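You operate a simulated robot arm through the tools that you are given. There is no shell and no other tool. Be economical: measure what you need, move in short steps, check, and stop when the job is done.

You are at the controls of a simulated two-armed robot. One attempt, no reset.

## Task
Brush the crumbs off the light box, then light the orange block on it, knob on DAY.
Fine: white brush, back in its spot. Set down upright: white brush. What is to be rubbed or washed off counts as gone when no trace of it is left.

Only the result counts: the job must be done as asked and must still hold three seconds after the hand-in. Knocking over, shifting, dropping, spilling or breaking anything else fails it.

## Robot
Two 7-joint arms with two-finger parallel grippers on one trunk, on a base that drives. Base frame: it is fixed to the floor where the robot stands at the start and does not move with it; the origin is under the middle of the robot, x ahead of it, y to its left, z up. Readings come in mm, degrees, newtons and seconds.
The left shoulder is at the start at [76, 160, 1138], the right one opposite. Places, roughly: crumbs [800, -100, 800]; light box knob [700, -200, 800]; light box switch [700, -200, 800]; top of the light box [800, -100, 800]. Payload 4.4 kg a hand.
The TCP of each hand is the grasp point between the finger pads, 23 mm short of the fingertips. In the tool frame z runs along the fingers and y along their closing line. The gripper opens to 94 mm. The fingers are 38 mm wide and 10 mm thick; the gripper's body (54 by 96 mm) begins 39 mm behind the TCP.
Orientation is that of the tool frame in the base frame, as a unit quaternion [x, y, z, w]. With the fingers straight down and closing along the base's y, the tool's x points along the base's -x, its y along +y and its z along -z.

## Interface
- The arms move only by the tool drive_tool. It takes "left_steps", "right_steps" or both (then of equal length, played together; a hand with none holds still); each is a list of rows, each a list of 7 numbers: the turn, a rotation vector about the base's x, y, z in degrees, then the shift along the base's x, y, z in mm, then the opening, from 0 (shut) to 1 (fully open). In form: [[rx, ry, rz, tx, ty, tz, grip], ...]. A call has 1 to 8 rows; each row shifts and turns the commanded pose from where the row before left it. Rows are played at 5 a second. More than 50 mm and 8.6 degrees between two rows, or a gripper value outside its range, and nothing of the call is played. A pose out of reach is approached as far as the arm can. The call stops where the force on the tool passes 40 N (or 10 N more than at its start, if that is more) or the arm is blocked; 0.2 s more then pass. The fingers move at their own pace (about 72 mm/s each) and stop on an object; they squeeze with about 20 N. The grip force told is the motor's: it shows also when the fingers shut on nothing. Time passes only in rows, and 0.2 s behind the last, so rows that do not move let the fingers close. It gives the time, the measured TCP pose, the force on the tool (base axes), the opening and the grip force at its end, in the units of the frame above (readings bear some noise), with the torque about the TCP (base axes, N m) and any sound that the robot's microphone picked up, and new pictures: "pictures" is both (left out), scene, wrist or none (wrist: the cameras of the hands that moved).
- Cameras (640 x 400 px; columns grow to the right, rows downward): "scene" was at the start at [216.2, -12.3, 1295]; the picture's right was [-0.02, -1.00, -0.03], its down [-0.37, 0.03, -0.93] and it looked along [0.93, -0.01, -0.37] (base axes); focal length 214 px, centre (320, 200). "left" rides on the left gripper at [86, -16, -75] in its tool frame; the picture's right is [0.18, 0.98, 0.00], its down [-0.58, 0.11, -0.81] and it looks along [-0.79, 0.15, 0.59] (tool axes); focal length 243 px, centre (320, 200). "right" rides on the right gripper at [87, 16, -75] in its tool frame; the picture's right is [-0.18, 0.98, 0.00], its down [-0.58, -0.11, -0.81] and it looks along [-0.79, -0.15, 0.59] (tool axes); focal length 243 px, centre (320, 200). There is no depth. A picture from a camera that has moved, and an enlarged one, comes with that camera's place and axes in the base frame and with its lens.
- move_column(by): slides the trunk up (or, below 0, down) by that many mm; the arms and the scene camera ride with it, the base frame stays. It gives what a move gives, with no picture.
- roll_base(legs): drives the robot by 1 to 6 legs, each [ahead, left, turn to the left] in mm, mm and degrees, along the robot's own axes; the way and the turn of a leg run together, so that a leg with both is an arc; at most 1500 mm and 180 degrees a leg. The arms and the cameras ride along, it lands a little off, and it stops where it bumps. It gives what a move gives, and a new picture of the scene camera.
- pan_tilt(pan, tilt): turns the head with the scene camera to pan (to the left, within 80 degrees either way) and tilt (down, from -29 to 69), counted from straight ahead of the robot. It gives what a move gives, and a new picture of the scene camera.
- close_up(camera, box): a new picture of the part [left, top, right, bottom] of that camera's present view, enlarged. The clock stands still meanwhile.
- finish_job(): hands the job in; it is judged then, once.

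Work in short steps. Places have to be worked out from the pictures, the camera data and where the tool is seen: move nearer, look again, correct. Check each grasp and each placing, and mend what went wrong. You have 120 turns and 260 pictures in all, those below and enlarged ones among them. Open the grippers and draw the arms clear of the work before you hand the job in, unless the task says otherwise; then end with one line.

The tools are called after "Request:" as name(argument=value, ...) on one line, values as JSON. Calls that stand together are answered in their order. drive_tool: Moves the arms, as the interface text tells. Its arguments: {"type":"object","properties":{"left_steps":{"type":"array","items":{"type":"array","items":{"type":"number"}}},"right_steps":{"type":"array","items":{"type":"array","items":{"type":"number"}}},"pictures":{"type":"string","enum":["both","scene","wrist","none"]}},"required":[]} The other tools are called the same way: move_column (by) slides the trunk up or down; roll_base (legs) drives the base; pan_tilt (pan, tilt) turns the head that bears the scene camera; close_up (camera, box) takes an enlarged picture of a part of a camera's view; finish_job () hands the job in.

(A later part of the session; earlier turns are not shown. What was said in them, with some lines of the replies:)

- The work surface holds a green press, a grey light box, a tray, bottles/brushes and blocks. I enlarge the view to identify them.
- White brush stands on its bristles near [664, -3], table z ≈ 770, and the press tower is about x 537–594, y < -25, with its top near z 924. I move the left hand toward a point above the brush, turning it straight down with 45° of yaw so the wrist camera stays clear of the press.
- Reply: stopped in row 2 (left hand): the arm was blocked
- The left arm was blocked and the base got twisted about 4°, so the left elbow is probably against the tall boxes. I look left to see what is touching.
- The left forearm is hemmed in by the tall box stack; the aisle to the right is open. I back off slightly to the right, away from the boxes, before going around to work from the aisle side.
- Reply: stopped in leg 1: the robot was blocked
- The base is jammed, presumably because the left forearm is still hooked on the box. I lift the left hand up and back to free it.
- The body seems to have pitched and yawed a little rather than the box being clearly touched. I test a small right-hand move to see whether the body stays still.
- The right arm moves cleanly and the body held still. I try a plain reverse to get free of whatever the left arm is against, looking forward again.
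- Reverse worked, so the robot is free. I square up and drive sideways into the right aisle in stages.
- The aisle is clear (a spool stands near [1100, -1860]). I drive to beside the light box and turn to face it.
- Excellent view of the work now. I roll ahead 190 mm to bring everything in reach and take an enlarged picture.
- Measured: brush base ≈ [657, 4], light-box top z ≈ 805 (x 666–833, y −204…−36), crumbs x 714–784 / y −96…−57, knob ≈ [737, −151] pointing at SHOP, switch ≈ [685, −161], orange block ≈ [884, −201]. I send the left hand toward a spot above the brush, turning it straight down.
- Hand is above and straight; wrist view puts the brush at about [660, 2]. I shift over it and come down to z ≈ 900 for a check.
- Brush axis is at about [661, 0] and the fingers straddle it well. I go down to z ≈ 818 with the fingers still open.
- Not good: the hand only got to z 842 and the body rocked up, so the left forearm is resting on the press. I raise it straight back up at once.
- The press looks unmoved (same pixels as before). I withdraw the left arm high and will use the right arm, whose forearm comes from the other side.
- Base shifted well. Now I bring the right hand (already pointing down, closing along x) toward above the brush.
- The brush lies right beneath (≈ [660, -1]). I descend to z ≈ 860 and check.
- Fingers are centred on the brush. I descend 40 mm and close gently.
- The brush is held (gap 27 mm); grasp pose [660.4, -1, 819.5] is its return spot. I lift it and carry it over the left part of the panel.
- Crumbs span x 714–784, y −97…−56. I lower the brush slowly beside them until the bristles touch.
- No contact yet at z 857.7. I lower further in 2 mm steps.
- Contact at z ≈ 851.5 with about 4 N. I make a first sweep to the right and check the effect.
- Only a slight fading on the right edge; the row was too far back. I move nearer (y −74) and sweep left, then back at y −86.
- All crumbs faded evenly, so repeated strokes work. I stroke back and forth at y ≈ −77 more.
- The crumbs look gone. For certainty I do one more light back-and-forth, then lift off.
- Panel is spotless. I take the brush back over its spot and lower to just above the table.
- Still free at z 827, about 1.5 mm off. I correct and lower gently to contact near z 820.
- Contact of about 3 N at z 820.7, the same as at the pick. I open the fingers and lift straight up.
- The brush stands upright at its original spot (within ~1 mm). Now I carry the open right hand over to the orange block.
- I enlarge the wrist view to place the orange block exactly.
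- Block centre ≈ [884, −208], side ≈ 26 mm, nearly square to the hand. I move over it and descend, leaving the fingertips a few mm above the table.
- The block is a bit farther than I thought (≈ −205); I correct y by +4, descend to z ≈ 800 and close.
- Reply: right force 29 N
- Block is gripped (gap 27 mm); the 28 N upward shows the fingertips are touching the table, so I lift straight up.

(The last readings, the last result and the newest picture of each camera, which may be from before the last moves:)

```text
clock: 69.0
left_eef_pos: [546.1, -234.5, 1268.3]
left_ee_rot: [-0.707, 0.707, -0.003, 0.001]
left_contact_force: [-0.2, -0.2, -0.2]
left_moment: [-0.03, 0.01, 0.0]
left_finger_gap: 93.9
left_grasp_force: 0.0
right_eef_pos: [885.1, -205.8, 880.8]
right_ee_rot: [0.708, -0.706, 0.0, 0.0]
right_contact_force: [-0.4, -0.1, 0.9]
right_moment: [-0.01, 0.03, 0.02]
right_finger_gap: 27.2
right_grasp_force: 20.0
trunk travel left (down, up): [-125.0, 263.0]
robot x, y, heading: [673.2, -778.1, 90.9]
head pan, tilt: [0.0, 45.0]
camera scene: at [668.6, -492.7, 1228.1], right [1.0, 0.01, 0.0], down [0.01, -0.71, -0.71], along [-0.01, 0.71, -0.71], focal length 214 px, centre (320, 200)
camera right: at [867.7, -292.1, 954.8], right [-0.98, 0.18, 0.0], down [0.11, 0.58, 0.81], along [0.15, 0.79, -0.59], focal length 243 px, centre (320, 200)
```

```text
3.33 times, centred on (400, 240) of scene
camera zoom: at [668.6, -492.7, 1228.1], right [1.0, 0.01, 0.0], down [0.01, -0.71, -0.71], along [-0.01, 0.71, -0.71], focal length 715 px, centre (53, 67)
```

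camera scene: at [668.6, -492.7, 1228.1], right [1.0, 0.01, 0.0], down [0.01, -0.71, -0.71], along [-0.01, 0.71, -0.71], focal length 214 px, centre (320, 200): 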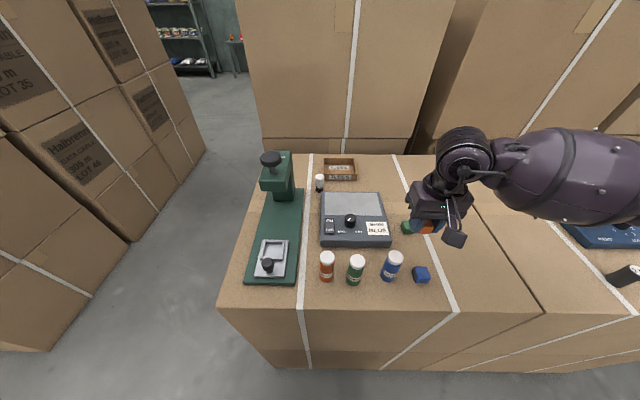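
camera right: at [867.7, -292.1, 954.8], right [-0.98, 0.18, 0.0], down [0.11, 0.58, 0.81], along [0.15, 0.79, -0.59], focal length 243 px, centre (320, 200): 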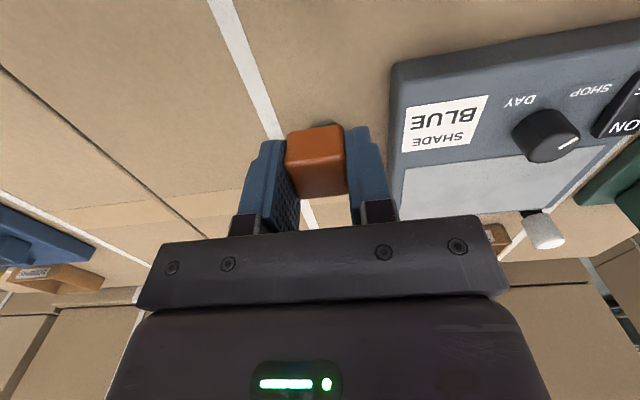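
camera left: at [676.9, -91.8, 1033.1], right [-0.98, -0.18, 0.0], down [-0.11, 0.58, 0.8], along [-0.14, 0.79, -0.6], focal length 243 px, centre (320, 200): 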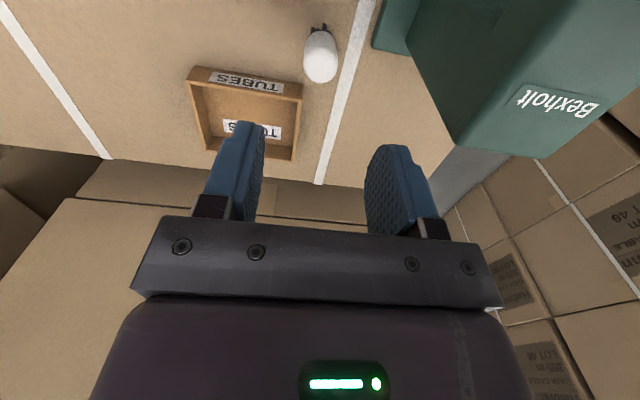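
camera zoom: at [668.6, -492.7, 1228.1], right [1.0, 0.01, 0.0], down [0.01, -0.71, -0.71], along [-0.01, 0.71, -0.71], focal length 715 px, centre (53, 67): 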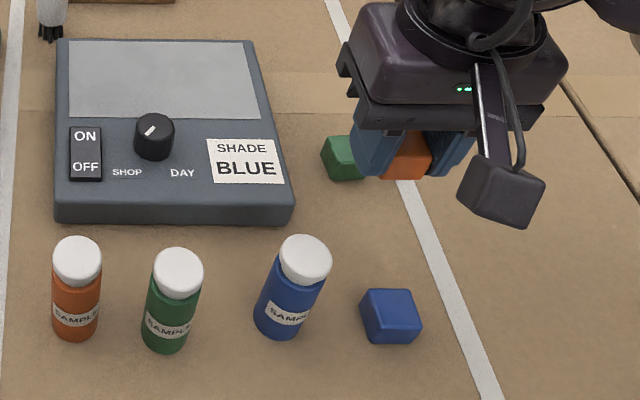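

Block is held firmly. I carry it over the panel's middle-rear and lower to z ≈ 842.

Request:
drive_tool(right_steps=[[0, 0, 0, -20, 27, 0, 0.1], [0, 0, 0, -25, 27, 0, 0.1], [0, 0, 0, -25, 27, 0, 0.1], [0, 0, 0, -25, 27, 0, 0.1], [0, 0, 0, -25, 26, 0, 0.1], [0, 0, 0, 0, 0, -25, 0.1], [0, 0, 0, 0, 0, -13, 0.1], [0, 0, 0, 0, 0, 0, 0.1]], pictures="wrist")

Request:
close_up(camera="scene", box=[304, 160, 432, 240])

```text
clock: 70.8
left_eef_pos: [547.3, -233.8, 1269.2]
left_ee_rot: [-0.706, 0.708, -0.002, 0.001]
left_contact_force: [0.8, -0.5, 0.1]
left_moment: [0.0, 0.02, -0.01]
left_finger_gap: 94.0
left_grasp_force: 0.1
right_eef_pos: [764.7, -71.1, 842.7]
right_ee_rot: [-0.707, 0.707, 0.0, 0.0]
right_contact_force: [0.1, 0.1, 0.7]
right_moment: [-0.02, 0.02, 0.01]
right_finger_gap: 26.8
right_grasp_force: 19.6
trunk travel left (down, up): [-125.0, 263.0]
robot x, y, heading: [670.6, -778.4, 90.9]
head pan, tilt: [0.0, 45.0]
camera right: at [748.0, -158.5, 915.7], right [-0.98, 0.18, 0.0], down [0.11, 0.58, 0.81], along [0.15, 0.79, -0.59], focal length 243 px, centre (320, 200)
```

right: 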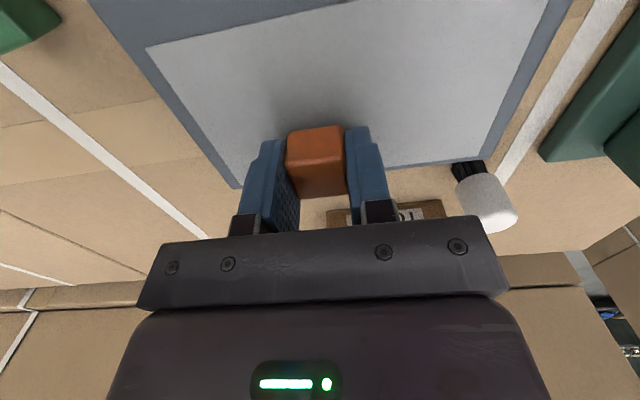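

```text
5.00 times, centred on (368, 200) of scene
camera zoom: at [668.5, -493.2, 1228.5], right [1.0, 0.01, 0.0], down [0.01, -0.71, -0.71], along [-0.01, 0.71, -0.71], focal length 1072 px, centre (80, 200)
```

zoom: 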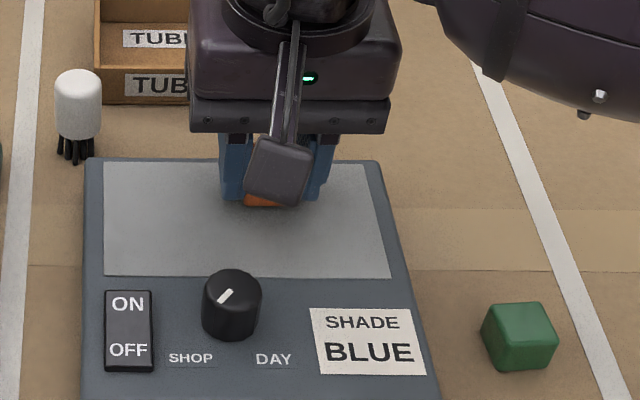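

Not touching yet. I lower in small steps until contact.

Request:
drive_tool(right_steps=[[0, 0, 0, 0, 0, -3, 0.1], [0, 0, 0, 0, 0, -2, 0.1], [0, 0, 0, 0, 0, -1.5, 0.1], [0, 0, 0, 0, 0, 0, 0.1]], pictures="none")

```text
clock: 71.8
left_eef_pos: [547.1, -234.1, 1269.0]
left_ee_rot: [-0.707, 0.708, -0.003, 0.001]
left_contact_force: [-0.6, -0.1, 0.1]
left_moment: [0.0, -0.01, 0.01]
left_finger_gap: 94.2
left_grasp_force: 0.1
right_eef_pos: [764.7, -70.8, 835.0]
right_ee_rot: [0.708, -0.707, -0.001, 0.0]
right_contact_force: [-0.4, 0.2, -0.7]
right_moment: [-0.01, 0.01, -0.02]
right_finger_gap: 26.9
right_grasp_force: 20.2
trunk travel left (down, up): [-125.0, 263.0]
robot x, y, heading: [669.8, -775.0, 90.7]
head pan, tilt: [0.0, 45.0]
```

Request:
drive_tool(right_steps=[[0, 0, 0, 0, 0, -1.5, 0.1], [0, 0, 0, 0, 0, 0, 0.1]], pictures="none")

Request:
close_up(camera="right", box=[200, 60, 440, 210])

```text
clock: 72.5
left_eef_pos: [547.2, -235.1, 1268.9]
left_ee_rot: [-0.707, 0.708, -0.003, 0.002]
left_contact_force: [-0.5, 0.0, -1.2]
left_moment: [0.03, 0.02, -0.01]
left_finger_gap: 94.1
left_grasp_force: 0.1
right_eef_pos: [763.5, -71.0, 833.8]
right_ee_rot: [-0.707, 0.707, 0.0, 0.001]
right_contact_force: [-0.5, -0.1, -1.4]
right_moment: [-0.01, 0.02, 0.02]
right_finger_gap: 27.1
right_grasp_force: 19.8
trunk travel left (down, up): [-125.0, 263.0]
robot x, y, heading: [673.8, -784.6, 91.0]
head pan, tilt: [0.0, 45.0]
```

```text
2.67 times, centred on (320, 135) of right
camera zoom: at [747.7, -157.6, 907.9], right [-0.98, 0.18, 0.0], down [0.11, 0.58, 0.81], along [0.15, 0.79, -0.59], focal length 647 px, centre (320, 373)
```

zoom: 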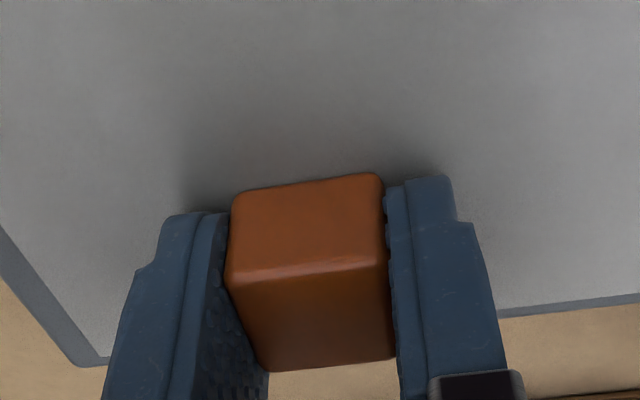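

Close above the panel but no contact yet. Another 2 × 1.5 mm.

Request:
drive_tool(right_steps=[[0, 0, 0, 0, 0, -1.5, 0.1], [0, 0, 0, 0, 0, -1, 0.1], [0, 0, 0, 0, 0, 0, 0.1]], pictures="none")

```text
clock: 73.2
left_eef_pos: [546.5, -235.2, 1270.2]
left_ee_rot: [-0.706, 0.708, -0.001, 0.002]
left_contact_force: [-0.4, 1.0, 0.8]
left_moment: [0.0, -0.02, -0.04]
left_finger_gap: 94.0
left_grasp_force: 0.1
right_eef_pos: [764.1, -70.4, 834.3]
right_ee_rot: [-0.707, 0.708, 0.001, 0.002]
right_contact_force: [3.5, 0.3, 13.3]
right_moment: [-0.19, -0.15, 0.18]
right_finger_gap: 27.2
right_grasp_force: 20.7
trunk travel left (down, up): [-125.0, 263.0]
robot x, y, heading: [672.5, -777.6, 90.7]
head pan, tilt: [0.0, 45.0]
```

Contact. I ease off 1 mm, open the fingers and lift away.

Request:
drive_tool(right_steps=[[0, 0, 0, 0, 0, 1, 0.1], [0, 0, 0, 0, 0, 0, 0.4], [0, 0, 0, 0, 0, 0, 0.55], [0, 0, 0, 0, 0, 0, 0.55], [0, 0, 0, 0, 0, 25, 0.55], [0, 0, 0, 0, 0, 35, 0.55], [0, 0, 0, 0, 0, 20, 0.55]], pictures="wrist")

Request:
close_up(camera="scene", box=[304, 160, 432, 240])

```text
clock: 74.8
left_eef_pos: [547.4, -234.9, 1269.4]
left_ee_rot: [-0.707, 0.707, -0.003, 0.001]
left_contact_force: [0.3, -0.6, 0.1]
left_moment: [-0.02, 0.04, 0.0]
left_finger_gap: 94.3
left_grasp_force: 0.0
right_eef_pos: [764.6, -71.0, 913.5]
right_ee_rot: [0.707, -0.707, 0.0, -0.001]
right_contact_force: [-0.8, -0.6, 0.7]
right_moment: [0.0, -0.02, 0.0]
right_finger_gap: 51.5
right_grasp_force: 0.1
trunk travel left (down, up): [-125.0, 263.0]
robot x, y, heading: [675.7, -778.1, 90.9]
head pan, tilt: [0.0, 45.0]
camera right: at [748.9, -158.2, 986.7], right [-0.98, 0.18, 0.0], down [0.11, 0.58, 0.81], along [0.15, 0.79, -0.59], focal length 243 px, centre (320, 200)
```

right: 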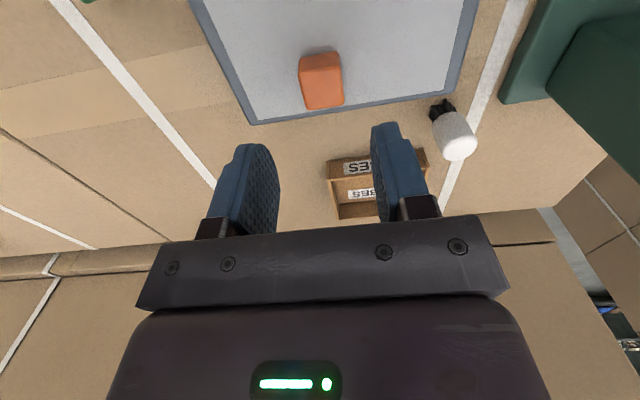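

```text
5.00 times, centred on (368, 200) of scene
camera zoom: at [668.4, -493.1, 1228.3], right [1.0, 0.01, 0.0], down [0.01, -0.71, -0.71], along [-0.01, 0.71, -0.71], focal length 1072 px, centre (80, 200)
```

zoom: 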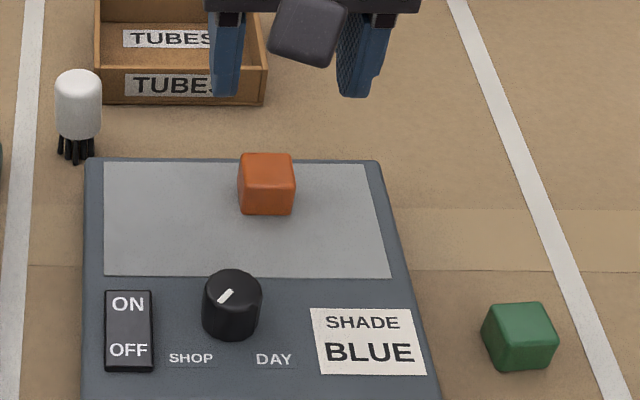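

Block sits on the panel. Knob centre ≈ [737.5, −156], top z ≈ 828, still at SHOP. I move above it, turning the hand −40° so I can then twist +77°.

Request:
drive_tool(right_steps=[[0, 0, -8, -6, -17, 0, 0.48], [0, 0, -8, -6, -17, 0, 0.48], [0, 0, -8, -5, -17, 0, 0.48], [0, 0, -8, -5, -17, -10, 0.48], [0, 0, -8, -5, -17, -14, 0.48], [0, 0, 0, 0, 0, 0, 0.48]])

Request:
close_up(camera="right", box=[200, 0, 440, 150])

Request:
close_up(camera="scene", box=[304, 160, 432, 240])

```text
clock: 76.2
left_eef_pos: [546.6, -234.6, 1269.8]
left_ee_rot: [-0.707, 0.707, -0.002, 0.001]
left_contact_force: [0.1, 0.4, 0.3]
left_moment: [0.01, 0.0, -0.01]
left_finger_gap: 93.9
left_grasp_force: 0.0
right_eef_pos: [737.7, -157.0, 887.1]
right_ee_rot: [-0.423, 0.906, 0.0, 0.001]
right_contact_force: [0.8, 0.0, -0.7]
right_moment: [0.01, 0.0, 0.04]
right_finger_gap: 45.4
right_grasp_force: 0.0
trunk travel left (down, up): [-125.0, 263.0]
robot x, y, heading: [674.5, -778.1, 90.7]
head pan, tilt: [0.0, 45.0]
camera scene: at [668.5, -493.3, 1228.5], right [1.0, 0.01, 0.0], down [0.01, -0.71, -0.71], along [-0.01, 0.71, -0.71], focal length 214 px, centre (320, 200)
camera right: at [668.9, -213.0, 961.7], right [-0.63, 0.77, 0.0], down [0.46, 0.37, 0.81], along [0.62, 0.51, -0.59], focal length 243 px, centre (320, 200)
```

scene: 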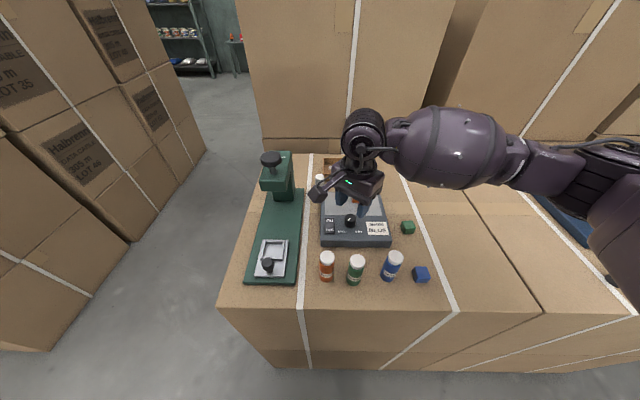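
right: 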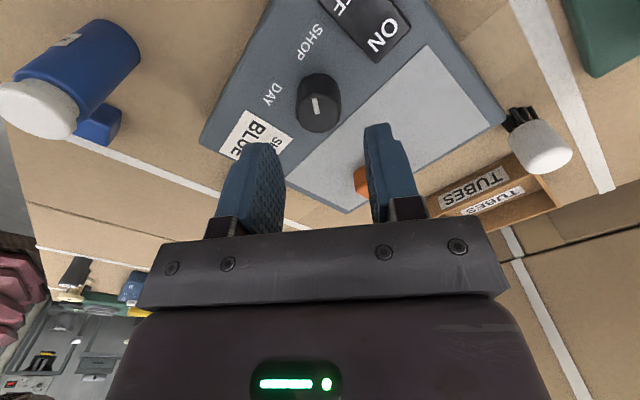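

```text
2.67 times, centred on (320, 75) of right
camera zoom: at [668.9, -213.0, 961.7], right [-0.63, 0.77, 0.0], down [0.46, 0.37, 0.81], along [0.62, 0.51, -0.59], focal length 647 px, centre (320, 533)
```

zoom: 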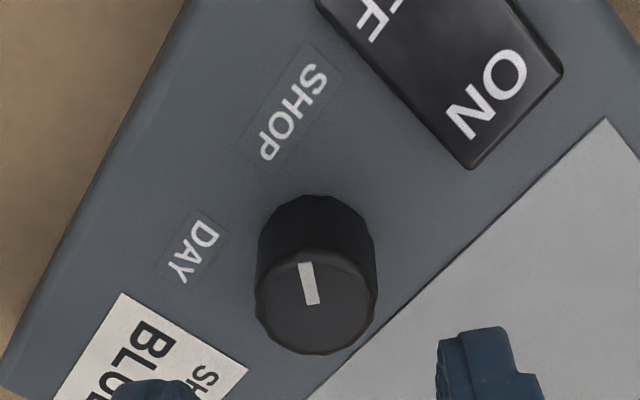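

```text
5.00 times, centred on (368, 200) of scene
camera zoom: at [668.5, -493.3, 1228.5], right [1.0, 0.01, 0.0], down [0.01, -0.71, -0.71], along [-0.01, 0.71, -0.71], focal length 1072 px, centre (80, 200)
```

zoom: 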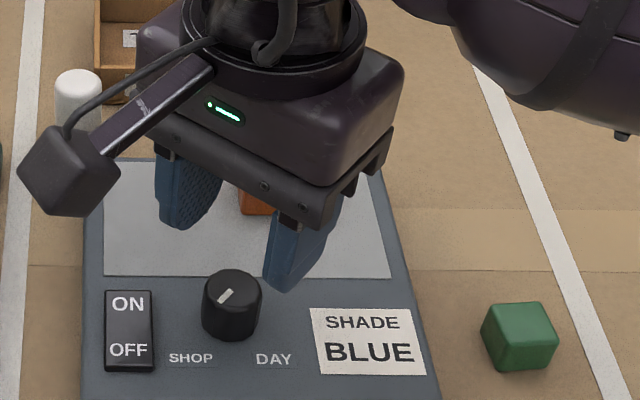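

Knob top centre confirmed at ≈ [738, −157]. I descend around it to z ≈ 838 and close.

Request:
drive_tool(right_steps=[[0, 0, 0, 0, 0, -25, 0.48], [0, 0, 0, 0, 0, -16, 0.48], [0, 0, 0, 0, 0, -8, 0.48], [0, 0, 0, 0, 0, 0, 0.1], [0, 0, 0, 0, 0, 0, 0.1], [0, 0, 0, 0, 0, 0, 0.1]], pictures="wrist")

Request:
close_up(camera="scene", box=[304, 160, 432, 240])

```text
clock: 77.7
left_eef_pos: [548.2, -235.1, 1269.7]
left_ee_rot: [-0.706, 0.708, -0.003, 0.001]
left_contact_force: [-0.1, 0.0, -0.4]
left_moment: [-0.01, -0.02, -0.04]
left_finger_gap: 94.0
left_grasp_force: 0.0
right_eef_pos: [738.7, -156.5, 839.3]
right_ee_rot: [-0.422, 0.907, -0.002, 0.001]
right_contact_force: [6.2, -4.4, -1.4]
right_moment: [0.06, -0.38, 0.05]
right_finger_gap: 27.1
right_grasp_force: 44.7
trunk travel left (down, up): [-125.0, 263.0]
robot x, y, heading: [674.6, -776.9, 90.5]
head pan, tilt: [0.0, 45.0]
camera right: at [670.1, -213.0, 913.4], right [-0.63, 0.77, 0.0], down [0.46, 0.38, 0.81], along [0.62, 0.51, -0.59], focal length 243 px, centre (320, 200)
```

right: 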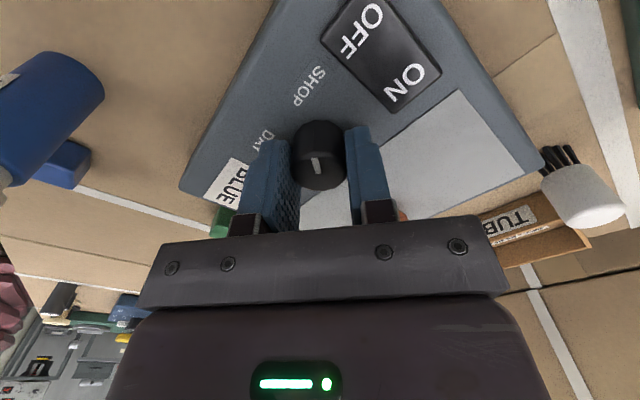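

```text
5.00 times, centred on (368, 200) of scene
camera zoom: at [669.1, -493.5, 1228.4], right [1.0, 0.01, 0.0], down [0.01, -0.71, -0.71], along [-0.01, 0.71, -0.71], focal length 1072 px, centre (80, 200)
```

zoom: 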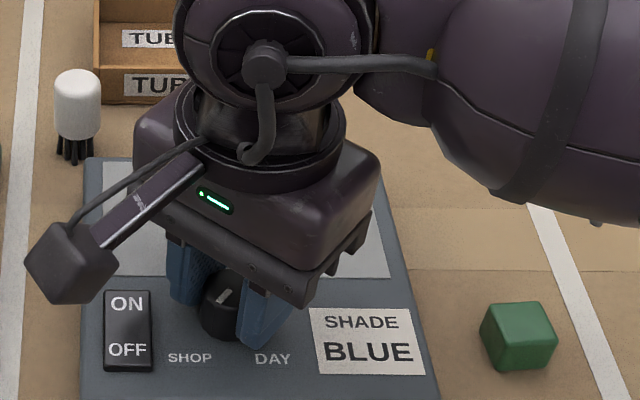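

Knob is gripped with slight sideways load; I shift 1 mm to relieve it and turn +40° counter-clockwise first.

Request:
drive_tool(right_steps=[[0, 0, 4, 1, -0.7, 0, 0.1], [0, 0, 8, 0, 0, 0, 0.1], [0, 0, 8, 0, 0, 0, 0.1], [0, 0, 8, 0, 0, 0, 0.1], [0, 0, 8, 0, 0, 0, 0.1], [0, 0, 4, 0, 0, 0, 0.1]], pictures="wrist")

Request:
close_up(camera="scene", box=[304, 160, 432, 240])

```text
clock: 79.0
left_eef_pos: [547.6, -235.0, 1269.0]
left_ee_rot: [-0.707, 0.708, -0.002, 0.0]
left_contact_force: [0.1, -0.8, -0.8]
left_moment: [-0.01, 0.0, -0.02]
left_finger_gap: 94.2
left_grasp_force: 0.0
right_eef_pos: [737.5, -156.1, 840.1]
right_ee_rot: [0.709, -0.706, -0.001, -0.001]
right_contact_force: [3.0, -2.9, -0.4]
right_moment: [0.15, -0.06, 0.01]
right_finger_gap: 27.3
right_grasp_force: 45.3
trunk travel left (down, up): [-125.0, 263.0]
robot x, y, heading: [669.7, -774.8, 90.8]
head pan, tilt: [0.0, 45.0]
camera right: at [721.6, -243.6, 913.5], right [-0.98, 0.18, 0.0], down [0.11, 0.58, 0.81], along [0.15, 0.79, -0.59], focal length 243 px, centre (320, 200)
```

right: 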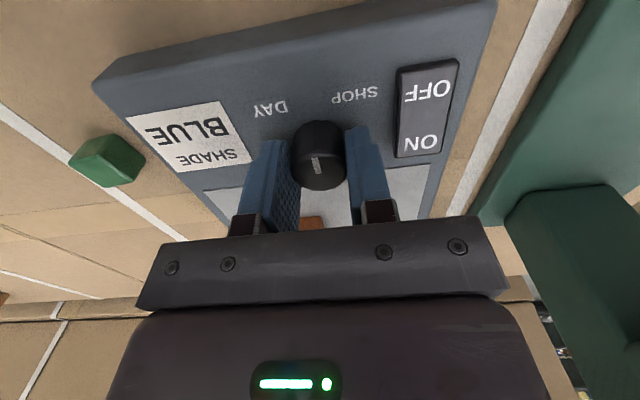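

```text
5.00 times, centred on (368, 200) of scene
camera zoom: at [668.7, -493.5, 1228.5], right [1.0, 0.01, 0.0], down [0.01, -0.71, -0.71], along [-0.01, 0.71, -0.71], focal length 1072 px, centre (80, 200)
```

zoom: 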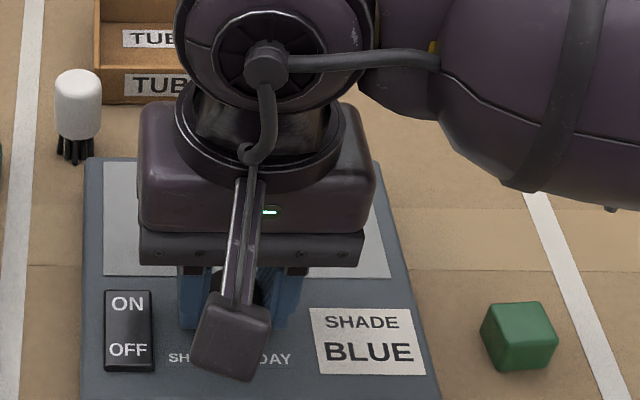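

The knob follows the hand and the box has not moved. I turn another +37°.

Request:
drive_tool(right_steps=[[0, 0, 8, 0, 0, 0, 0.1], [0, 0, 8, 0, 0, 0, 0.1], [0, 0, 8, 0, 0, 0, 0.1], [0, 0, 8, 0, 0, 0, 0.1], [0, 0, 5, 0, 0, 0, 0.1], [0, 0, 0, 0, 0, 0, 0.1]], pictures="wrist")

Request:
close_up(camera="right", box=[200, 60, 440, 210])

Request:
close_up(camera="scene", box=[304, 160, 432, 240])

```text
clock: 80.5
left_eef_pos: [546.1, -234.2, 1269.9]
left_ee_rot: [-0.706, 0.708, -0.002, 0.002]
left_contact_force: [-0.2, 0.2, -0.3]
left_moment: [-0.01, -0.01, 0.03]
left_finger_gap: 93.9
left_grasp_force: 0.0
right_eef_pos: [736.9, -156.5, 839.9]
right_ee_rot: [0.895, -0.445, -0.001, 0.0]
right_contact_force: [-1.1, -6.5, -1.6]
right_moment: [-0.33, 0.01, 0.0]
right_finger_gap: 27.4
right_grasp_force: 44.8
trunk travel left (down, up): [-125.0, 263.0]
robot x, y, heading: [675.4, -778.1, 90.9]
head pan, tilt: [0.0, 45.0]
camera right: at [776.4, -235.9, 913.5], right [-0.89, -0.45, 0.0], down [-0.26, 0.53, 0.81], along [-0.36, 0.72, -0.59], focal length 243 px, centre (320, 200)
```

right: 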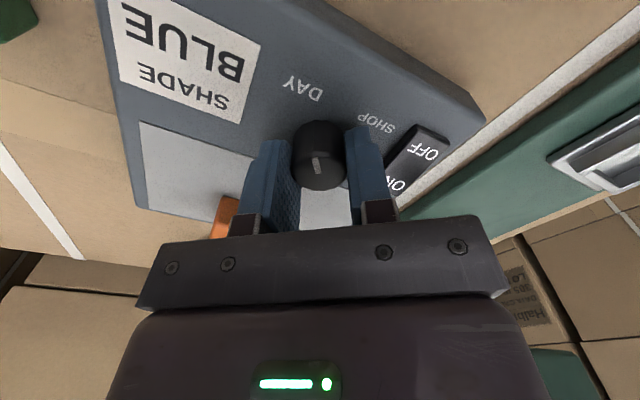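

```text
2.67 times, centred on (320, 135) of right
camera zoom: at [776.4, -235.9, 913.5], right [-0.89, -0.45, 0.0], down [-0.26, 0.53, 0.81], along [-0.36, 0.72, -0.59], focal length 647 px, centre (320, 373)
```

zoom: 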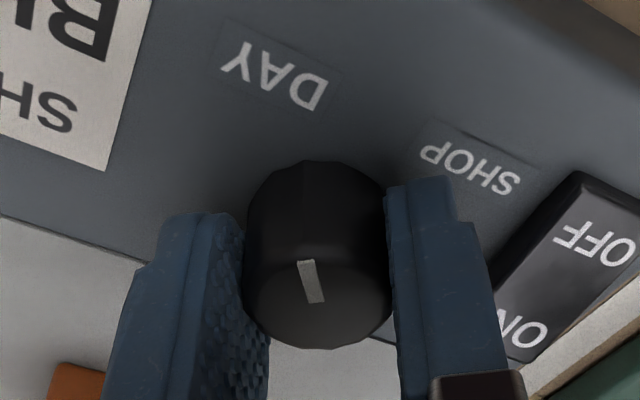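

```text
5.00 times, centred on (368, 200) of scene
camera zoom: at [668.3, -493.4, 1228.4], right [1.0, 0.01, 0.0], down [0.01, -0.71, -0.71], along [-0.01, 0.71, -0.71], focal length 1072 px, centre (80, 200)
```

zoom: 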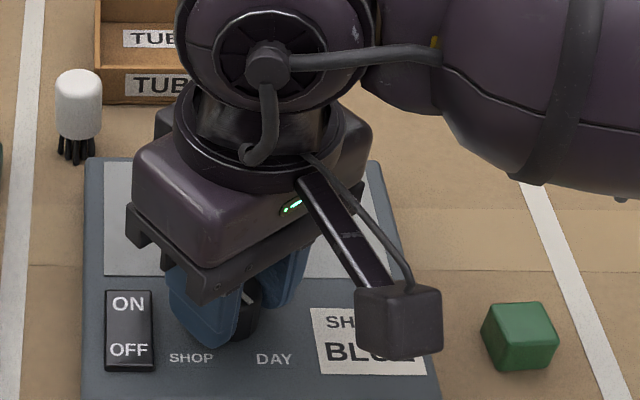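

The knob now points toward DAY. I open, lift off and check.

Request:
drive_tool(right_steps=[[0, 0, 0, 0, 0, 0, 0.35], [0, 0, 0, 0, 0, 0, 0.48], [0, 0, 0, 0, 0, 0, 0.48], [0, 0, 0, 0, 0, 20, 0.48], [0, 0, 0, 0, 0, 35, 0.48], [0, 0, -8, 10, 20, 20, 0.48], [0, 0, -8, 10, 20, 10, 0.3], [0, 0, -8, 10, 20, 0, 0]], pictures="wrist")

Request:
close_up(camera="scene", box=[304, 180, 400, 240])

```text
clock: 82.2
left_eef_pos: [546.4, -234.0, 1268.5]
left_ee_rot: [-0.707, 0.708, -0.003, 0.0]
left_contact_force: [0.1, 0.5, 0.3]
left_moment: [0.01, 0.02, 0.0]
left_finger_gap: 94.0
left_grasp_force: 0.1
right_eef_pos: [767.6, -97.2, 924.0]
right_ee_rot: [0.782, -0.623, 0.0, -0.001]
right_contact_force: [-0.6, 0.3, 0.2]
right_moment: [0.0, 0.01, 0.0]
right_finger_gap: 0.2
right_grasp_force: 19.7
trunk travel left (down, up): [-125.0, 263.0]
robot x, y, heading: [671.5, -777.8, 90.9]
head pan, tilt: [0.0, 45.0]
camera right: at [771.1, -183.8, 997.9], right [-1.0, -0.04, 0.0], down [-0.02, 0.59, 0.81], along [-0.03, 0.81, -0.59], focal length 243 px, centre (320, 200)
```

right: 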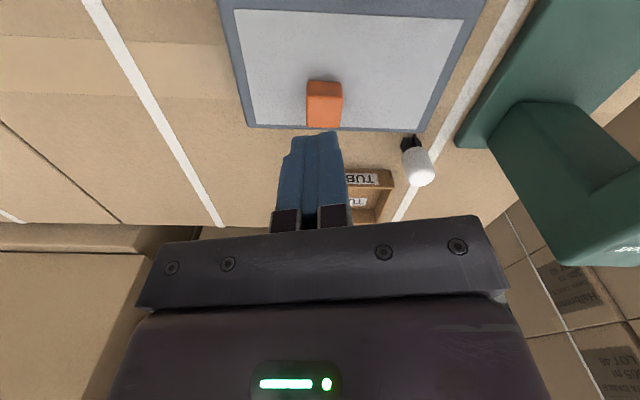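

```text
6.67 times, centred on (352, 210) of scene
camera zoom: at [668.7, -492.8, 1228.2], right [1.0, 0.01, 0.0], down [0.01, -0.71, -0.71], along [-0.01, 0.71, -0.71], focal length 1430 px, centre (107, 133)
```

zoom: 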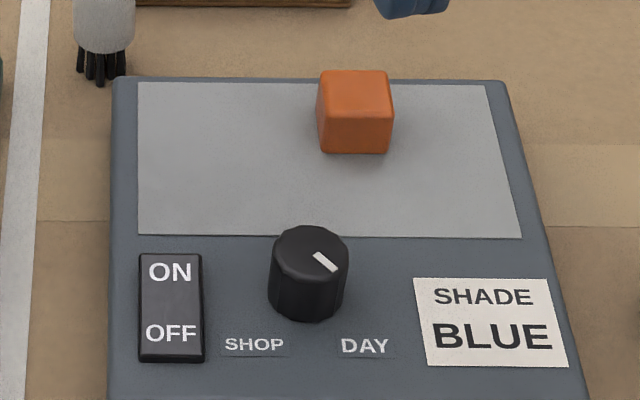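

I enlarge further to judge the pointer's angle against the DAY mark.

Request:
close_up(camera="scene", box=[336, 208, 368, 236])

```text
14.29 times, centred on (352, 222) of scene
camera zoom: at [668.7, -492.8, 1228.2], right [1.0, 0.01, 0.0], down [0.01, -0.71, -0.71], along [-0.01, 0.71, -0.71], focal length 3064 px, centre (-137, -114)
```

zoom: 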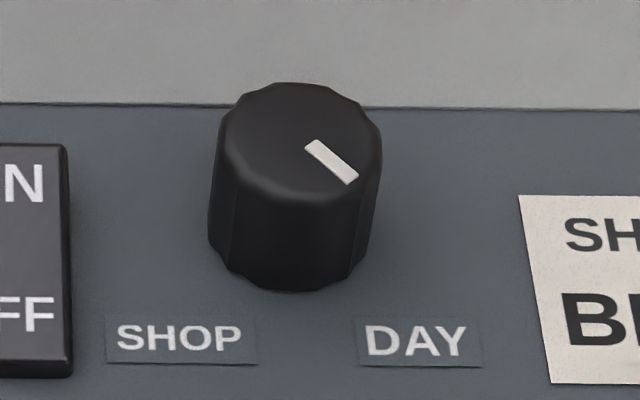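

The pointer matches DAY (≈ 309°). Next is the rocker: its ON end is at ≈ [687, −153]. I turn the closed hand ~77° so its narrow side presses only the ON end, and move above it.

Request:
drive_tool(right_steps=[[0, 0, 8, -10, -6, 0, 0], [0, 0, 8, -10, -6, 0, 0], [0, 0, 8, -10, -7, 0, 0], [0, 0, 8, -10, -7, 0, 0], [0, 0, 8, -10, -7, 0, 0], [0, 0, 8, -10, -7, 0, 0], [0, 0, 8, -10, -7, 0, 0], [0, 0, 8, -10, -6, 0, 0]], pictures="none")

Request:
drive_tool(right_steps=[[0, 0, 7, 0, 0, -10, 0], [0, 0, 6, 0, 0, -20, 0], [0, 0, 0, 0, 0, 0, 0]], pictures="both")

Request:
close_up(camera="scene", box=[304, 170, 400, 230])

```text
clock: 84.0
left_eef_pos: [546.9, -234.7, 1269.3]
left_ee_rot: [-0.707, 0.708, -0.002, 0.001]
left_contact_force: [-0.2, 0.0, 0.3]
left_moment: [-0.03, -0.03, -0.03]
left_finger_gap: 93.9
left_grasp_force: 0.0
right_eef_pos: [693.0, -148.2, 925.3]
right_ee_rot: [0.989, -0.146, 0.0, 0.0]
right_contact_force: [-0.3, 0.5, -0.4]
right_moment: [0.04, 0.01, 0.0]
right_finger_gap: 0.0
right_grasp_force: 19.9
right hand out of reach, approached as far as the arm can: row 8
trunk travel left (down, up): [-125.0, 263.0]
robot x, y, heading: [672.6, -777.5, 90.8]
head pan, tilt: [0.0, 45.0]
```

```text
clock: 84.8
left_eef_pos: [547.6, -234.2, 1268.6]
left_ee_rot: [-0.706, 0.708, -0.003, 0.002]
left_contact_force: [0.8, 0.3, -0.1]
left_moment: [-0.02, 0.02, 0.0]
left_finger_gap: 93.7
left_grasp_force: 0.1
right_eef_pos: [692.7, -147.1, 924.2]
right_ee_rot: [0.989, -0.149, -0.001, -0.002]
right_contact_force: [-0.7, 0.5, 0.1]
right_moment: [0.02, -0.01, 0.01]
right_finger_gap: 0.3
right_grasp_force: 19.6
right hand out of reach, approached as far as the arm can: row 1, 2
trunk travel left (down, up): [-125.0, 263.0]
robot x, y, heading: [672.8, -777.8, 90.8]
head pan, tilt: [0.0, 45.0]
camera scene: at [668.5, -493.2, 1228.4], right [1.0, 0.01, 0.0], down [0.01, -0.71, -0.71], along [-0.01, 0.71, -0.71], focal length 214 px, centre (320, 200)
camera right: at [770.0, -188.0, 998.8], right [-0.46, -0.89, 0.0], down [-0.52, 0.27, 0.81], along [-0.72, 0.37, -0.59], focal length 243 px, centre (320, 200)
```

scene: 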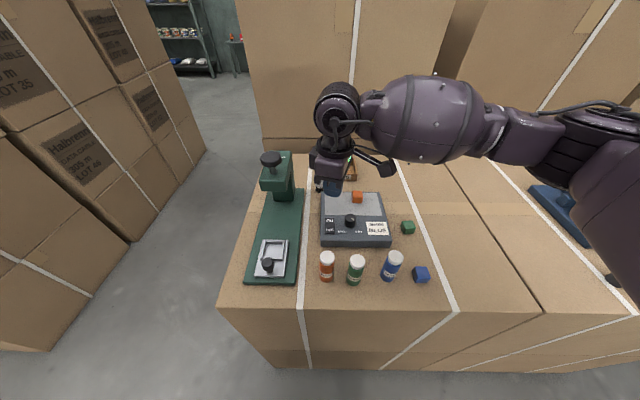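
right: 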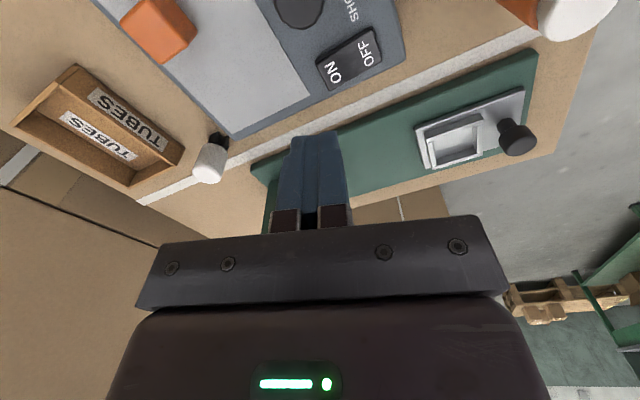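

```text
6.67 times, centred on (352, 200) of scene
camera zoom: at [668.5, -493.2, 1228.4], right [1.0, 0.01, 0.0], down [0.01, -0.71, -0.71], along [-0.01, 0.71, -0.71], focal length 1430 px, centre (107, 200)
```

zoom: 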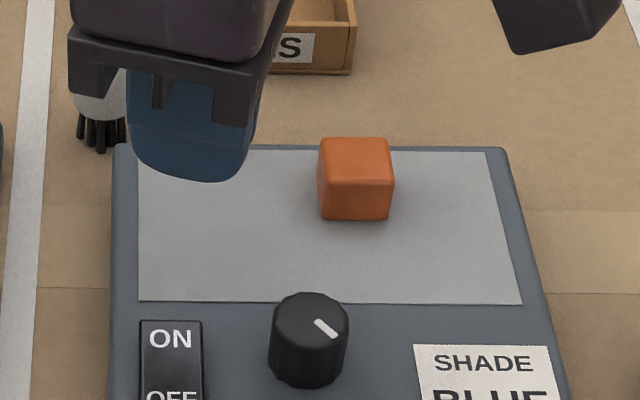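

Yaw limit reached at about 163°. I back off to ~158°, which still keeps the contact on the ON end, and get to the start height above it.

Request:
drive_tool(right_steps=[[0, 0, -8, 0, 0, 0, 0], [0, 0, -8, 0, 0, 0, 0], [0, 0, -6, 0, 0, 0, 0], [0, 0, 0, 0, 0, 0, 0]], pictures="wrist")

Request:
close_up(camera="scene", box=[304, 170, 400, 230])

```text
clock: 85.8
left_eef_pos: [546.1, -234.7, 1268.8]
left_ee_rot: [-0.706, 0.708, -0.003, 0.001]
left_contact_force: [-0.3, 0.4, 0.8]
left_moment: [0.0, 0.03, -0.03]
left_finger_gap: 94.0
left_grasp_force: 0.1
right_eef_pos: [693.4, -148.0, 924.1]
right_ee_rot: [0.943, -0.334, 0.0, 0.0]
right_contact_force: [-0.7, -0.4, 0.6]
right_moment: [-0.01, 0.0, 0.01]
right_finger_gap: 0.0
right_grasp_force: 20.0
trunk travel left (down, up): [-125.0, 263.0]
robot x, y, heading: [671.9, -778.5, 90.8]
head pan, tilt: [0.0, 45.0]
camera right: at [749.8, -215.2, 998.3], right [-0.76, -0.65, 0.0], down [-0.38, 0.45, 0.81], along [-0.52, 0.62, -0.59], focal length 243 px, centre (320, 200)
```

right: 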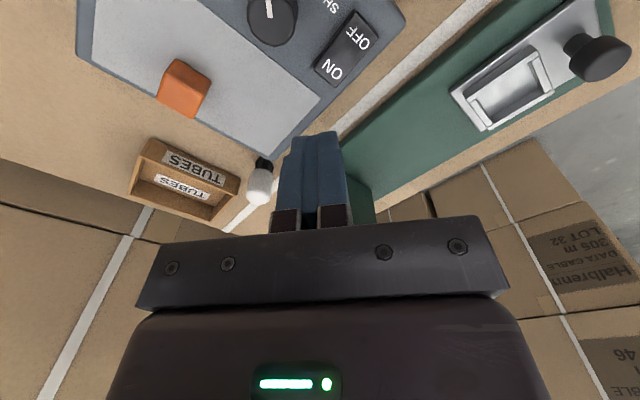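

```text
6.67 times, centred on (352, 200) of scene
camera zoom: at [668.5, -493.2, 1228.4], right [1.0, 0.01, 0.0], down [0.01, -0.71, -0.71], along [-0.01, 0.71, -0.71], focal length 1430 px, centre (107, 200)
```

zoom: 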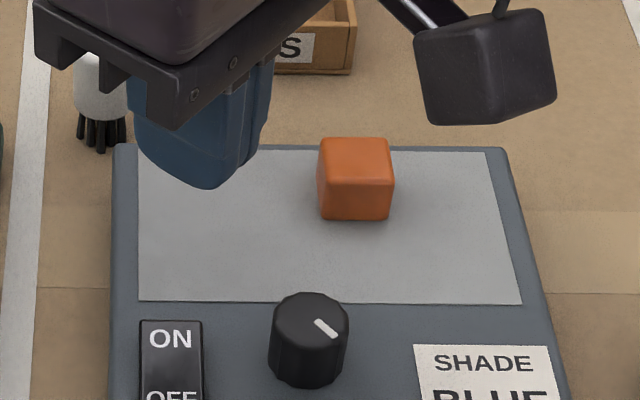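

Command had been clamped, so yaw is now 141°. I add 14°, shift onto the switch line, and descend to z ≈ 858.

Request:
drive_tool(right_steps=[[0, 0, 7, -3, 0, -20, 0], [0, 0, 7, -3, 0, -26, 0], [0, 0, 0, 0, 0, -20, 0], [0, 0, 0, 0, 0, 0, 0]], pictures="wrist")

Request:
close_up(camera="scene", box=[304, 180, 384, 230])

```text
clock: 86.8
left_eef_pos: [546.6, -235.1, 1268.6]
left_ee_rot: [-0.707, 0.707, -0.002, 0.002]
left_contact_force: [-0.8, -1.0, -0.4]
left_moment: [0.02, -0.03, 0.0]
left_finger_gap: 94.0
left_grasp_force: 0.1
right_eef_pos: [688.1, -146.7, 856.9]
right_ee_rot: [0.977, -0.215, 0.0, 0.0]
right_contact_force: [-0.4, -0.2, 0.8]
right_moment: [0.03, 0.0, 0.02]
right_finger_gap: 0.3
right_grasp_force: 19.8
trunk travel left (down, up): [-125.0, 263.0]
robot x, y, heading: [674.2, -777.7, 91.1]
head pan, tilt: [0.0, 45.0]
camera right: at [758.4, -198.6, 931.6], right [-0.58, -0.81, 0.0], down [-0.48, 0.34, 0.81], along [-0.66, 0.47, -0.59], focal length 243 px, centre (320, 200)
```

right: 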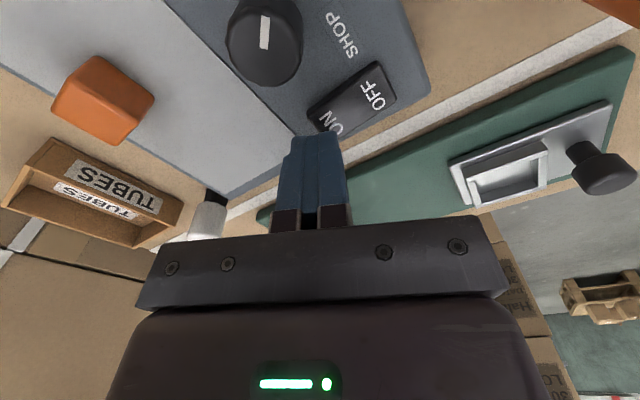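

```text
8.00 times, centred on (344, 205) of scene
camera zoom: at [668.4, -493.4, 1228.5], right [1.0, 0.01, 0.0], down [0.01, -0.71, -0.71], along [-0.01, 0.71, -0.71], focal length 1716 px, centre (128, 160)
```

zoom: 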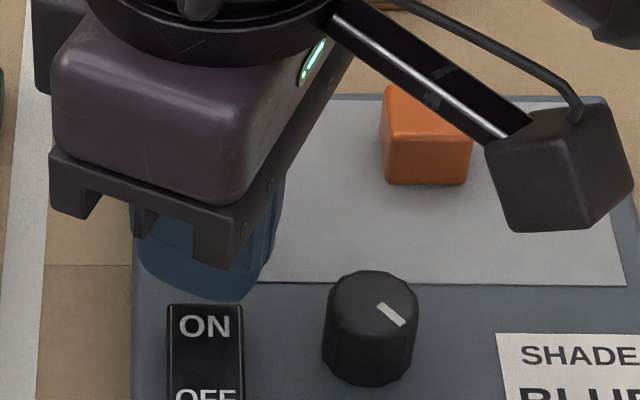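

Aligned above the ON end. I lower in small steps onto it.

Request:
drive_tool(right_steps=[[0, 0, 0, 0, -3, -5, 0], [0, 0, 0, 0, 0, -4, 0], [0, 0, 0, 0, 0, -3, 0], [0, 0, 0, 0, 0, 0, 0]], pictures="none")

Request:
close_up(camera="scene", box=[304, 180, 384, 230])

```text
clock: 87.8
left_eef_pos: [547.5, -235.2, 1269.7]
left_ee_rot: [-0.706, 0.708, -0.002, 0.001]
left_contact_force: [0.4, 0.7, 0.5]
left_moment: [0.01, -0.01, 0.02]
left_finger_gap: 94.2
left_grasp_force: 0.0
right_eef_pos: [687.0, -151.3, 845.7]
right_ee_rot: [0.976, -0.217, -0.001, 0.0]
right_contact_force: [0.1, 0.2, -0.4]
right_moment: [-0.02, 0.0, -0.02]
right_finger_gap: 0.0
right_grasp_force: 19.9
trunk travel left (down, up): [-125.0, 263.0]
robot x, y, heading: [671.8, -778.6, 90.9]
head pan, tilt: [0.0, 45.0]
```

```text
8.00 times, centred on (344, 205) of scene
camera zoom: at [668.5, -493.2, 1228.4], right [1.0, 0.01, 0.0], down [0.01, -0.71, -0.71], along [-0.01, 0.71, -0.71], focal length 1716 px, centre (128, 160)
```

zoom: 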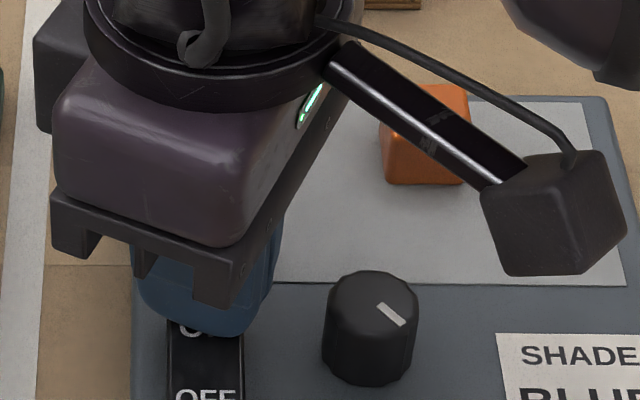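

Request:
drive_tool(right_steps=[[0, 0, 0, 0, 0, -2, 0], [0, 0, 0, 0, 0, -2, 0], [0, 0, 0, 0, 0, -2, 0], [0, 0, 0, 0, 0, 0, 0]], pictures="none")

Request:
close_up(camera="scene", box=[304, 180, 384, 230])

```text
clock: 88.8
left_eef_pos: [547.1, -234.7, 1268.8]
left_ee_rot: [-0.707, 0.707, -0.003, 0.002]
left_contact_force: [-0.1, 0.2, -0.2]
left_moment: [-0.01, 0.0, 0.02]
left_finger_gap: 94.1
left_grasp_force: 0.1
right_eef_pos: [687.9, -149.3, 840.6]
right_ee_rot: [0.976, -0.216, -0.002, -0.001]
right_contact_force: [-0.4, 4.1, 8.2]
right_moment: [-0.04, -0.12, 0.0]
right_finger_gap: 0.1
right_grasp_force: 20.1
trunk travel left (down, up): [-125.0, 263.0]
robot x, y, heading: [673.6, -781.2, 90.9]
head pan, tilt: [0.0, 45.0]
```

```text
8.00 times, centred on (344, 205) of scene
camera zoom: at [668.3, -493.6, 1228.7], right [1.0, 0.01, 0.0], down [0.01, -0.71, -0.71], along [-0.01, 0.71, -0.71], focal length 1716 px, centre (128, 160)
```

zoom: 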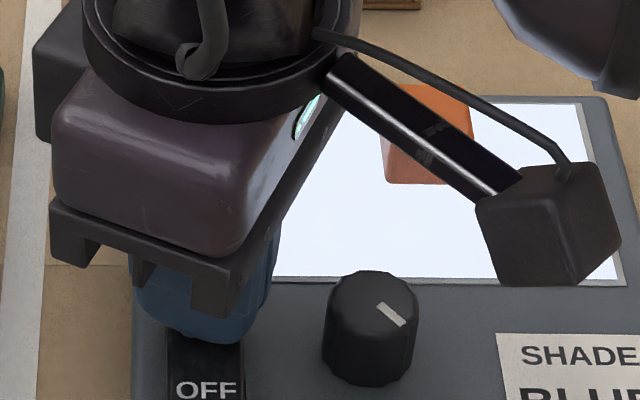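

The panel lit up in cool daylight white. I lift straight off the switch and withdraw the right hand high.

Request:
drive_tool(right_steps=[[0, 0, 0, 0, 0, 15, 0], [0, 0, 0, 0, 0, 35, 0], [0, 0, 0, 0, 0, 45, 0.3], [0, 0, -6, 20, 0, 40, 1], [0, 0, -8, 30, 0, 30, 1], [0, 0, -8, 40, 0, 25, 1], [0, 0, -8, 40, -10, 25, 1], [0, 0, -8, 40, -10, 25, 1]], pictures="scene")

Request:
drive_tool(right_steps=[[0, 0, -8, 40, -20, 20, 1], [0, 0, -8, 40, -20, 20, 1], [0, 0, -8, 40, -20, 20, 1], [0, 0, 0, 30, -30, 10, 1], [0, 0, 0, 0, 0, 0, 1]], pictures="scene")

Request:
close_up(camera="scene", box=[240, 140, 464, 280])

Request:
close_up(camera="scene", box=[304, 170, 400, 250])

```text
clock: 90.7
left_eef_pos: [548.3, -236.2, 1269.2]
left_ee_rot: [-0.706, 0.708, -0.003, 0.001]
left_contact_force: [-0.2, -0.2, 0.4]
left_moment: [0.0, 0.0, -0.01]
left_finger_gap: 94.2
left_grasp_force: 0.0
right_eef_pos: [859.7, -171.9, 1082.3]
right_ee_rot: [0.852, -0.523, -0.001, -0.001]
right_contact_force: [0.1, -0.1, -0.1]
right_moment: [0.01, 0.02, 0.01]
right_finger_gap: 94.0
right_grasp_force: 0.0
trunk travel left (down, up): [-125.0, 263.0]
robot x, y, heading: [672.5, -780.0, 90.9]
head pan, tilt: [0.0, 45.0]
camera scene: at [669.2, -494.0, 1228.8], right [1.0, 0.01, 0.0], down [0.01, -0.71, -0.71], along [-0.01, 0.71, -0.71], focal length 214 px, centre (320, 200)
```

scene: 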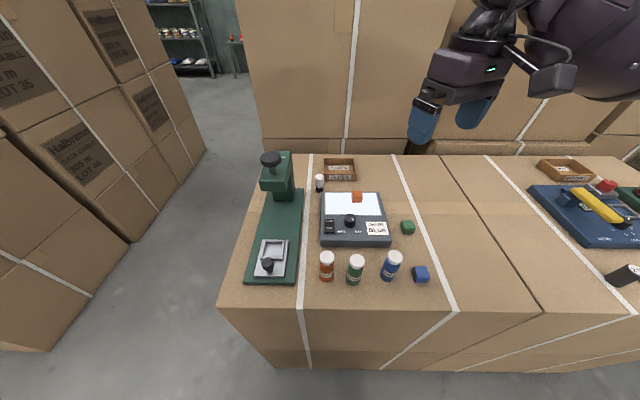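

```text
clock: 91.8
left_eef_pos: [546.8, -233.9, 1267.8]
left_ee_rot: [-0.706, 0.708, -0.003, 0.0]
left_contact_force: [0.5, 0.7, 0.4]
left_moment: [-0.02, 0.02, 0.0]
left_finger_gap: 93.8
left_grasp_force: 0.0
right_eef_pos: [1006.7, -260.5, 1149.9]
right_ee_rot: [0.725, -0.689, 0.0, 0.0]
right_contact_force: [0.2, 0.5, 0.1]
right_moment: [-0.04, 0.01, 0.01]
right_finger_gap: 93.9
right_grasp_force: 0.1
trunk travel left (down, up): [-125.0, 263.0]
robot x, y, heading: [672.4, -775.8, 90.8]
head pan, tilt: [0.0, 45.0]
camera scene: at [668.2, -491.8, 1227.8], right [1.0, 0.01, 0.0], down [0.01, -0.71, -0.71], along [-0.01, 0.71, -0.71], focal length 214 px, centre (320, 200)
```

scene: 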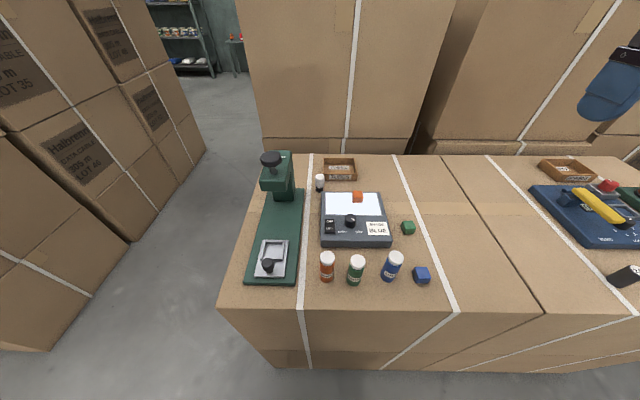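

```text
2.86 times, centred on (352, 210) of scene
camera zoom: at [668.2, -491.8, 1227.8], right [1.0, 0.01, 0.0], down [0.01, -0.71, -0.71], along [-0.01, 0.71, -0.71], focal length 613 px, centre (229, 171)
```

zoom: 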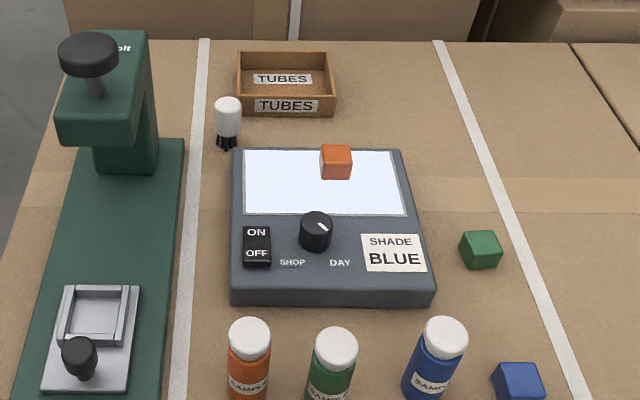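

```text
5.00 times, centred on (352, 210) of scene
camera zoom: at [668.2, -491.8, 1227.8], right [1.0, 0.01, 0.0], down [0.01, -0.71, -0.71], along [-0.01, 0.71, -0.71], focal length 1072 px, centre (160, 150)
```

zoom: 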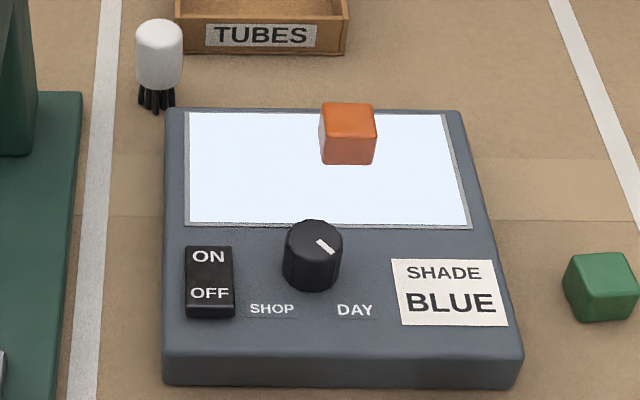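

The panel is clean and lit with the orange block on it, the knob is on DAY, the brush stands in its spot, and both grippers are open and clear. I hand the job in.

Request:
finish_job()

```text
The job is handed in.
```

The crumbs are brushed off, the orange block sits on the lit light box with the knob on DAY, and the white brush is back upright in its spot, within about 1 mm.
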